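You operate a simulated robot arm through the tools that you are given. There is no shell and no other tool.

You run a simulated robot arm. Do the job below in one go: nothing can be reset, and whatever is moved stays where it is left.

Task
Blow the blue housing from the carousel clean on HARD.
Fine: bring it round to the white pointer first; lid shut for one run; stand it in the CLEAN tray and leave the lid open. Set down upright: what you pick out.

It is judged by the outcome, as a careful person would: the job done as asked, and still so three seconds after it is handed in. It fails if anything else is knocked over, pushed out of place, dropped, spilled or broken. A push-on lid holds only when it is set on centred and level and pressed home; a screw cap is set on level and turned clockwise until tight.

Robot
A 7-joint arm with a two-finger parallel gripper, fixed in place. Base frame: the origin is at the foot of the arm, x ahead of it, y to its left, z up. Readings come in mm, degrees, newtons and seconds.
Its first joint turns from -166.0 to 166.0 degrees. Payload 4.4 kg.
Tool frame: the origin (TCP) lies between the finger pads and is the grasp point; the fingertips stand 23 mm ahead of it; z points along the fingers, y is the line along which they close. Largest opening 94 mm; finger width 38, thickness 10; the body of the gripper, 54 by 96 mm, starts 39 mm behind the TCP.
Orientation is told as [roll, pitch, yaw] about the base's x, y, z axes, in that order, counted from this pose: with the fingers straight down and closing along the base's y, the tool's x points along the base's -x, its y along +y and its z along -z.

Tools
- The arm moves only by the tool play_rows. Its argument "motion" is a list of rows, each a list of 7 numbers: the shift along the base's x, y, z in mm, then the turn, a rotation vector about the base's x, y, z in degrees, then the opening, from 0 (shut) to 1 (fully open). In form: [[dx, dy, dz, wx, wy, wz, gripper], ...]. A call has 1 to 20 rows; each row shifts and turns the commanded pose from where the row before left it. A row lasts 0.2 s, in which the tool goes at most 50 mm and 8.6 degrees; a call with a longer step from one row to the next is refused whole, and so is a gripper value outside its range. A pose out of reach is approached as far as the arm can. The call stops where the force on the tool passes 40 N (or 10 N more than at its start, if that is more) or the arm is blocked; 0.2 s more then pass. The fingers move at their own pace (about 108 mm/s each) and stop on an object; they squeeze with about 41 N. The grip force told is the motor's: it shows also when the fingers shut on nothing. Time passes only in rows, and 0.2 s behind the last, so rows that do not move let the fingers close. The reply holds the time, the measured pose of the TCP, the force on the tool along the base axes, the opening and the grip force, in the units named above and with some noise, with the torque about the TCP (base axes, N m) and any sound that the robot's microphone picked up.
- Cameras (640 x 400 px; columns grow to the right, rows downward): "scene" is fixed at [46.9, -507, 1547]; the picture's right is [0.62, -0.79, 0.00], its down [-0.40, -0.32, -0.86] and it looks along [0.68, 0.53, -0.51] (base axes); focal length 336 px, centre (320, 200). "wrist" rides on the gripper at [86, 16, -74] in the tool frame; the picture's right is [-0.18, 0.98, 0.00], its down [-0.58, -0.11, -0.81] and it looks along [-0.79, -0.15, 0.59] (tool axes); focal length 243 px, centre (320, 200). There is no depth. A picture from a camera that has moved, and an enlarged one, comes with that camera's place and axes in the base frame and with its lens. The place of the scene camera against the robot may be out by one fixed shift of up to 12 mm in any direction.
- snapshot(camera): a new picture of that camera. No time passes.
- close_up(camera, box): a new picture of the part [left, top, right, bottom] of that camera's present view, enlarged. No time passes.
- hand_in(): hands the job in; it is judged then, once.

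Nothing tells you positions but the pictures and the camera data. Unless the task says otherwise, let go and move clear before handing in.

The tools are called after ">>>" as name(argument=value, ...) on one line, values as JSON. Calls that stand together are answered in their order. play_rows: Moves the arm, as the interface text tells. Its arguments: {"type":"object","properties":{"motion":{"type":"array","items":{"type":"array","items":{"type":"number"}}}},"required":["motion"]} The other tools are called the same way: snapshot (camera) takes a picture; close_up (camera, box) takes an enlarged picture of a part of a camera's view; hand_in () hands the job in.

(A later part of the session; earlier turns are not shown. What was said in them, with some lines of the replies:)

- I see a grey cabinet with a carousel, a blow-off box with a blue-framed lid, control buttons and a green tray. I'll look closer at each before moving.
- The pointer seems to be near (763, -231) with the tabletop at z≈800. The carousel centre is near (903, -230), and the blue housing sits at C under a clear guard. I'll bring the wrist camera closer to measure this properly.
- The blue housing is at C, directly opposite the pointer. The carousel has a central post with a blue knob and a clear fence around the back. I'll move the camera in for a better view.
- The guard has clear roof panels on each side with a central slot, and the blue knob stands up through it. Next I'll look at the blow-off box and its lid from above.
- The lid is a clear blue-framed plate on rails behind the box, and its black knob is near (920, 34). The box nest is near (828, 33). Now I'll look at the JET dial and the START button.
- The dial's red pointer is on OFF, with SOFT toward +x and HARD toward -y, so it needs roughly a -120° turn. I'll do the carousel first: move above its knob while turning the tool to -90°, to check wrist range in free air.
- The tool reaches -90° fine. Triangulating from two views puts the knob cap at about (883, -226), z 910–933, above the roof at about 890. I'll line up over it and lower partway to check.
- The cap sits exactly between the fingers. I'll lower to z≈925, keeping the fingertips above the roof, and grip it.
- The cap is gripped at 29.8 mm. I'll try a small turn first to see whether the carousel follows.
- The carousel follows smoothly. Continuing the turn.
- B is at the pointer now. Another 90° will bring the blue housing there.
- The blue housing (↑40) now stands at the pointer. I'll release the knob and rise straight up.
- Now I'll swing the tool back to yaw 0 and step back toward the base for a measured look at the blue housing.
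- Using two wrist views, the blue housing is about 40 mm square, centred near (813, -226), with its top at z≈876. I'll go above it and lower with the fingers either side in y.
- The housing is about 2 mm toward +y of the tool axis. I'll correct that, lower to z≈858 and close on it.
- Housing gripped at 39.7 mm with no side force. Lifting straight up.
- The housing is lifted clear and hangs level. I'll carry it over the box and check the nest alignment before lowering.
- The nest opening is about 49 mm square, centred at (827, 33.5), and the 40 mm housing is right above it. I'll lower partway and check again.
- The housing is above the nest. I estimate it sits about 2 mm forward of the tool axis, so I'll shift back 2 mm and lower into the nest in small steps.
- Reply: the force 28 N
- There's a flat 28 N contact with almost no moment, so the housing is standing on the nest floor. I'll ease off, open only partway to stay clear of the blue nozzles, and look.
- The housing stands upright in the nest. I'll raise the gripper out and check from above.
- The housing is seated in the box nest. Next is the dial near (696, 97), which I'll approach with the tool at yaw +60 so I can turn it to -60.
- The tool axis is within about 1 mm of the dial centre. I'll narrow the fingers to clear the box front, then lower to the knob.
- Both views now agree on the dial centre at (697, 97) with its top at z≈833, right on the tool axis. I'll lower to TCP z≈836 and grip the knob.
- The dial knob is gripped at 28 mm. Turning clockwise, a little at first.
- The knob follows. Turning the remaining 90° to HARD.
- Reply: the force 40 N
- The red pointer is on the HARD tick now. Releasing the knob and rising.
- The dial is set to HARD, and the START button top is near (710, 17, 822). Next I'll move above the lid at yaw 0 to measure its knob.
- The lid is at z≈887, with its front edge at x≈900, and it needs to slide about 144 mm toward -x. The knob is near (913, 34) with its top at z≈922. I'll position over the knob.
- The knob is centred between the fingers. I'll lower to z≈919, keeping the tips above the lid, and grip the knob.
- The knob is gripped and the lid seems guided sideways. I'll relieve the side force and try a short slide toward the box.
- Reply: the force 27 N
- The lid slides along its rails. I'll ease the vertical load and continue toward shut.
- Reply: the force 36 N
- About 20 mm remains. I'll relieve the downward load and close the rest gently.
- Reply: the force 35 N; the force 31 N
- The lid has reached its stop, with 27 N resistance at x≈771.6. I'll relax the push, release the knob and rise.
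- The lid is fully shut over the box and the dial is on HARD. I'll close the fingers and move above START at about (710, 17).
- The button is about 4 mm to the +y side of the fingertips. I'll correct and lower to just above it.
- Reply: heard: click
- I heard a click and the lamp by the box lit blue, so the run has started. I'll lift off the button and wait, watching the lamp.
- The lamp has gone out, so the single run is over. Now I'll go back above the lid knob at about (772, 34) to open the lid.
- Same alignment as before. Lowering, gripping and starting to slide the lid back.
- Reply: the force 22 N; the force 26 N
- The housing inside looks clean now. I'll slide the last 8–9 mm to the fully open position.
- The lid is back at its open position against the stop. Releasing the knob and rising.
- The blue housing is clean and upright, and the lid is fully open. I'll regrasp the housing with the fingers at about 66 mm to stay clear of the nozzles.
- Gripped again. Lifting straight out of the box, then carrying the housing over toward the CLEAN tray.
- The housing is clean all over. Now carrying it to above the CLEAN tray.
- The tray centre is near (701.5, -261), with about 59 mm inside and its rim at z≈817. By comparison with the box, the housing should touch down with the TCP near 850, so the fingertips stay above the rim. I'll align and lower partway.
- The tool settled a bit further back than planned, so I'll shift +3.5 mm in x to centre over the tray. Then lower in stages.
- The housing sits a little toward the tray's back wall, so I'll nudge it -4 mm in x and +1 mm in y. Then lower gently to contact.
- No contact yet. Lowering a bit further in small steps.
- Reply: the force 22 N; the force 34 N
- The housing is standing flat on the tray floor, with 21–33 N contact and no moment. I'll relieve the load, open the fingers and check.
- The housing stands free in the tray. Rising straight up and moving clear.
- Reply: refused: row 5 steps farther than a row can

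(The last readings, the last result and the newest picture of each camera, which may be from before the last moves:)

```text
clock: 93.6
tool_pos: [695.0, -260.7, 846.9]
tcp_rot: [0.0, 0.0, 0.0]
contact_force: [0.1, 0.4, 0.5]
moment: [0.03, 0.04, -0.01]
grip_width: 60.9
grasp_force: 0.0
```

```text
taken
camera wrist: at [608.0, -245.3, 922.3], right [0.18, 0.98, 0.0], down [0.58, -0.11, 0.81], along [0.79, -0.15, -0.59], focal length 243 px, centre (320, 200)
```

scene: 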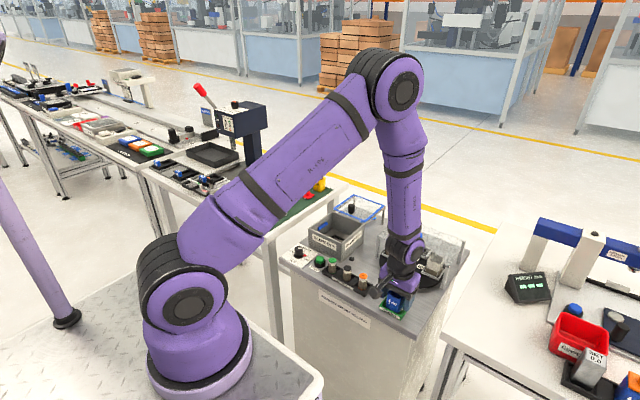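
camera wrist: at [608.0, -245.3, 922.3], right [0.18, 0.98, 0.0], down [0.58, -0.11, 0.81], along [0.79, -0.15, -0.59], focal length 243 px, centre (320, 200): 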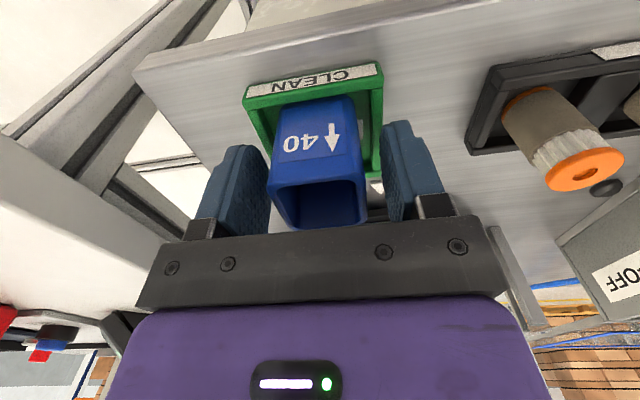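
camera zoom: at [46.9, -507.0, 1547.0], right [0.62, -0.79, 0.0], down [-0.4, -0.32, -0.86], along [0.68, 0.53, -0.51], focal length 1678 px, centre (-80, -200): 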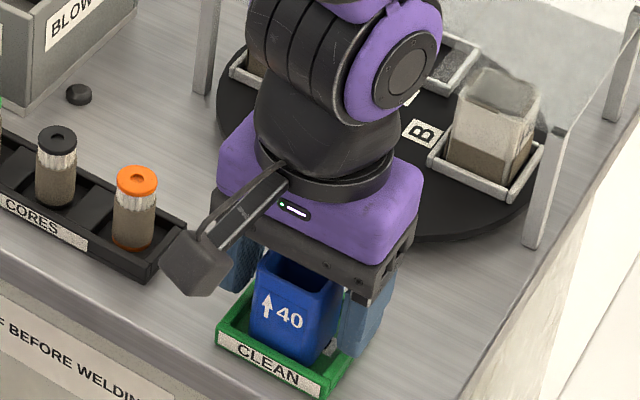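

One row was too long, so nothing moved. I'll redo the rise with shorter steps.

>>> play_rows(motion=[[0, 0, 10, 0, 0, 0, 0.65], [0, 0, 20, 0, 0, 0, 0.65], [0, 0, 35, 0, 0, 0, 0.7], [0, 0, 40, 0, 0, 0, 0.8], [-5, 10, 35, 0, 0, 0, 0.8], [-15, 35, 20, 0, 0, 0, 0.8], [-15, 35, 20, 0, 0, 0, 0.8], [-15, 35, 20, 0, 0, 0, 0.8], [0, 0, 0, 0, 0, 0, 0.8]])

>>> snapshot(camera="scene")

>>> close_up(camera="scene", box=[270, 180, 480, 320])

>>> close_up(camera="scene", box=[360, 240, 440, 320])

>>> snapshot(camera="wrist")

```text
clock: 95.6
tool_pos: [648.5, -144.0, 1043.2]
tcp_rot: [0.0, 0.0, -0.1]
contact_force: [0.0, -0.3, -0.3]
moment: [0.01, 0.02, 0.01]
grip_width: 75.3
grasp_force: 0.1
```

```text
taken
```

scene: 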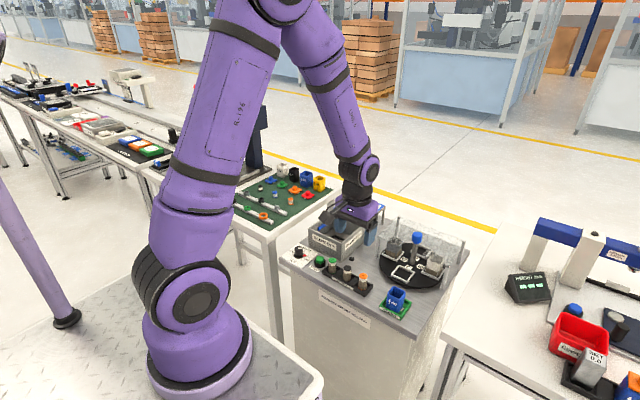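

```text
2.86 times, centred on (375, 250) of scene
camera zoom: at [46.9, -507.0, 1547.0], right [0.62, -0.79, 0.0], down [-0.4, -0.32, -0.86], along [0.68, 0.53, -0.51], focal length 959 px, centre (163, 57)
```

zoom: 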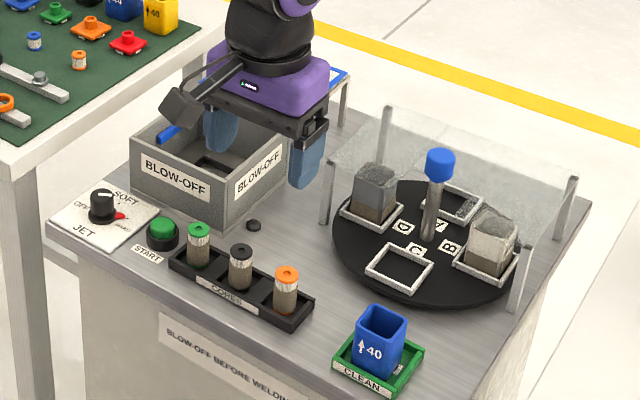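

```text
5.00 times, centred on (400, 280) of scene
camera zoom: at [46.9, -507.0, 1547.0], right [0.62, -0.79, 0.0], down [-0.4, -0.32, -0.86], along [0.68, 0.53, -0.51], focal length 1678 px, centre (-80, -200)
```

zoom: 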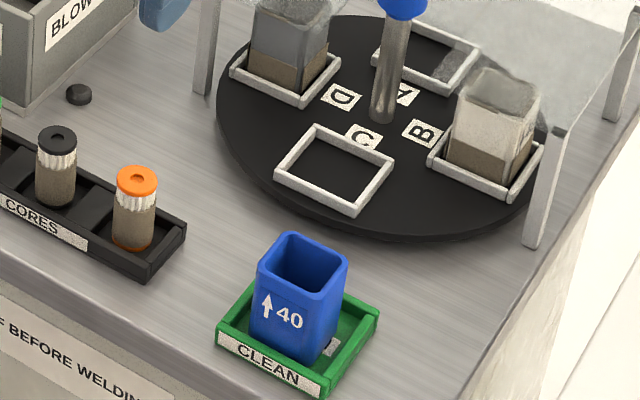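

```text
taken
camera wrist: at [562.0, -128.0, 1118.3], right [0.18, 0.98, 0.0], down [0.58, -0.11, 0.81], along [0.79, -0.15, -0.59], focal length 243 px, centre (320, 200)
```

wrist: 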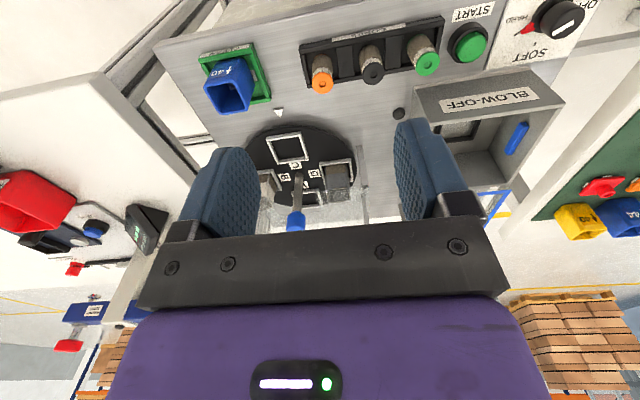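

The clean blue housing stands upright in the CLEAN tray, the lid is fully open, the dial is on HARD and the run lamp is off. Nothing else has moved and the arm is clear, so I'm handing in.

>>> hand_in()

```text
The job is handed in.
```

The blue housing has been blown clean on HARD and now stands upright in the CLEAN tray, with the box lid left open. I've handed the job in; no verdict came back.

- **Carousel:** I turned it 180° by its knob, which brought the blue housing round to the white pointer before I picked it out.
- **Blow-off:** With the housing in the box nest and the dial on HARD, I slid the lid shut and pressed START once. The lamp lit and went out again within about three seconds. When I opened the lid, the brown dirt was gone from the housing.
- **How I left things:** The dial is still on HARD. The carousel stays turned, with its empty C slot at the pointer. The other housings, the cores and the box showed no sign of being disturbed in the last pictures.
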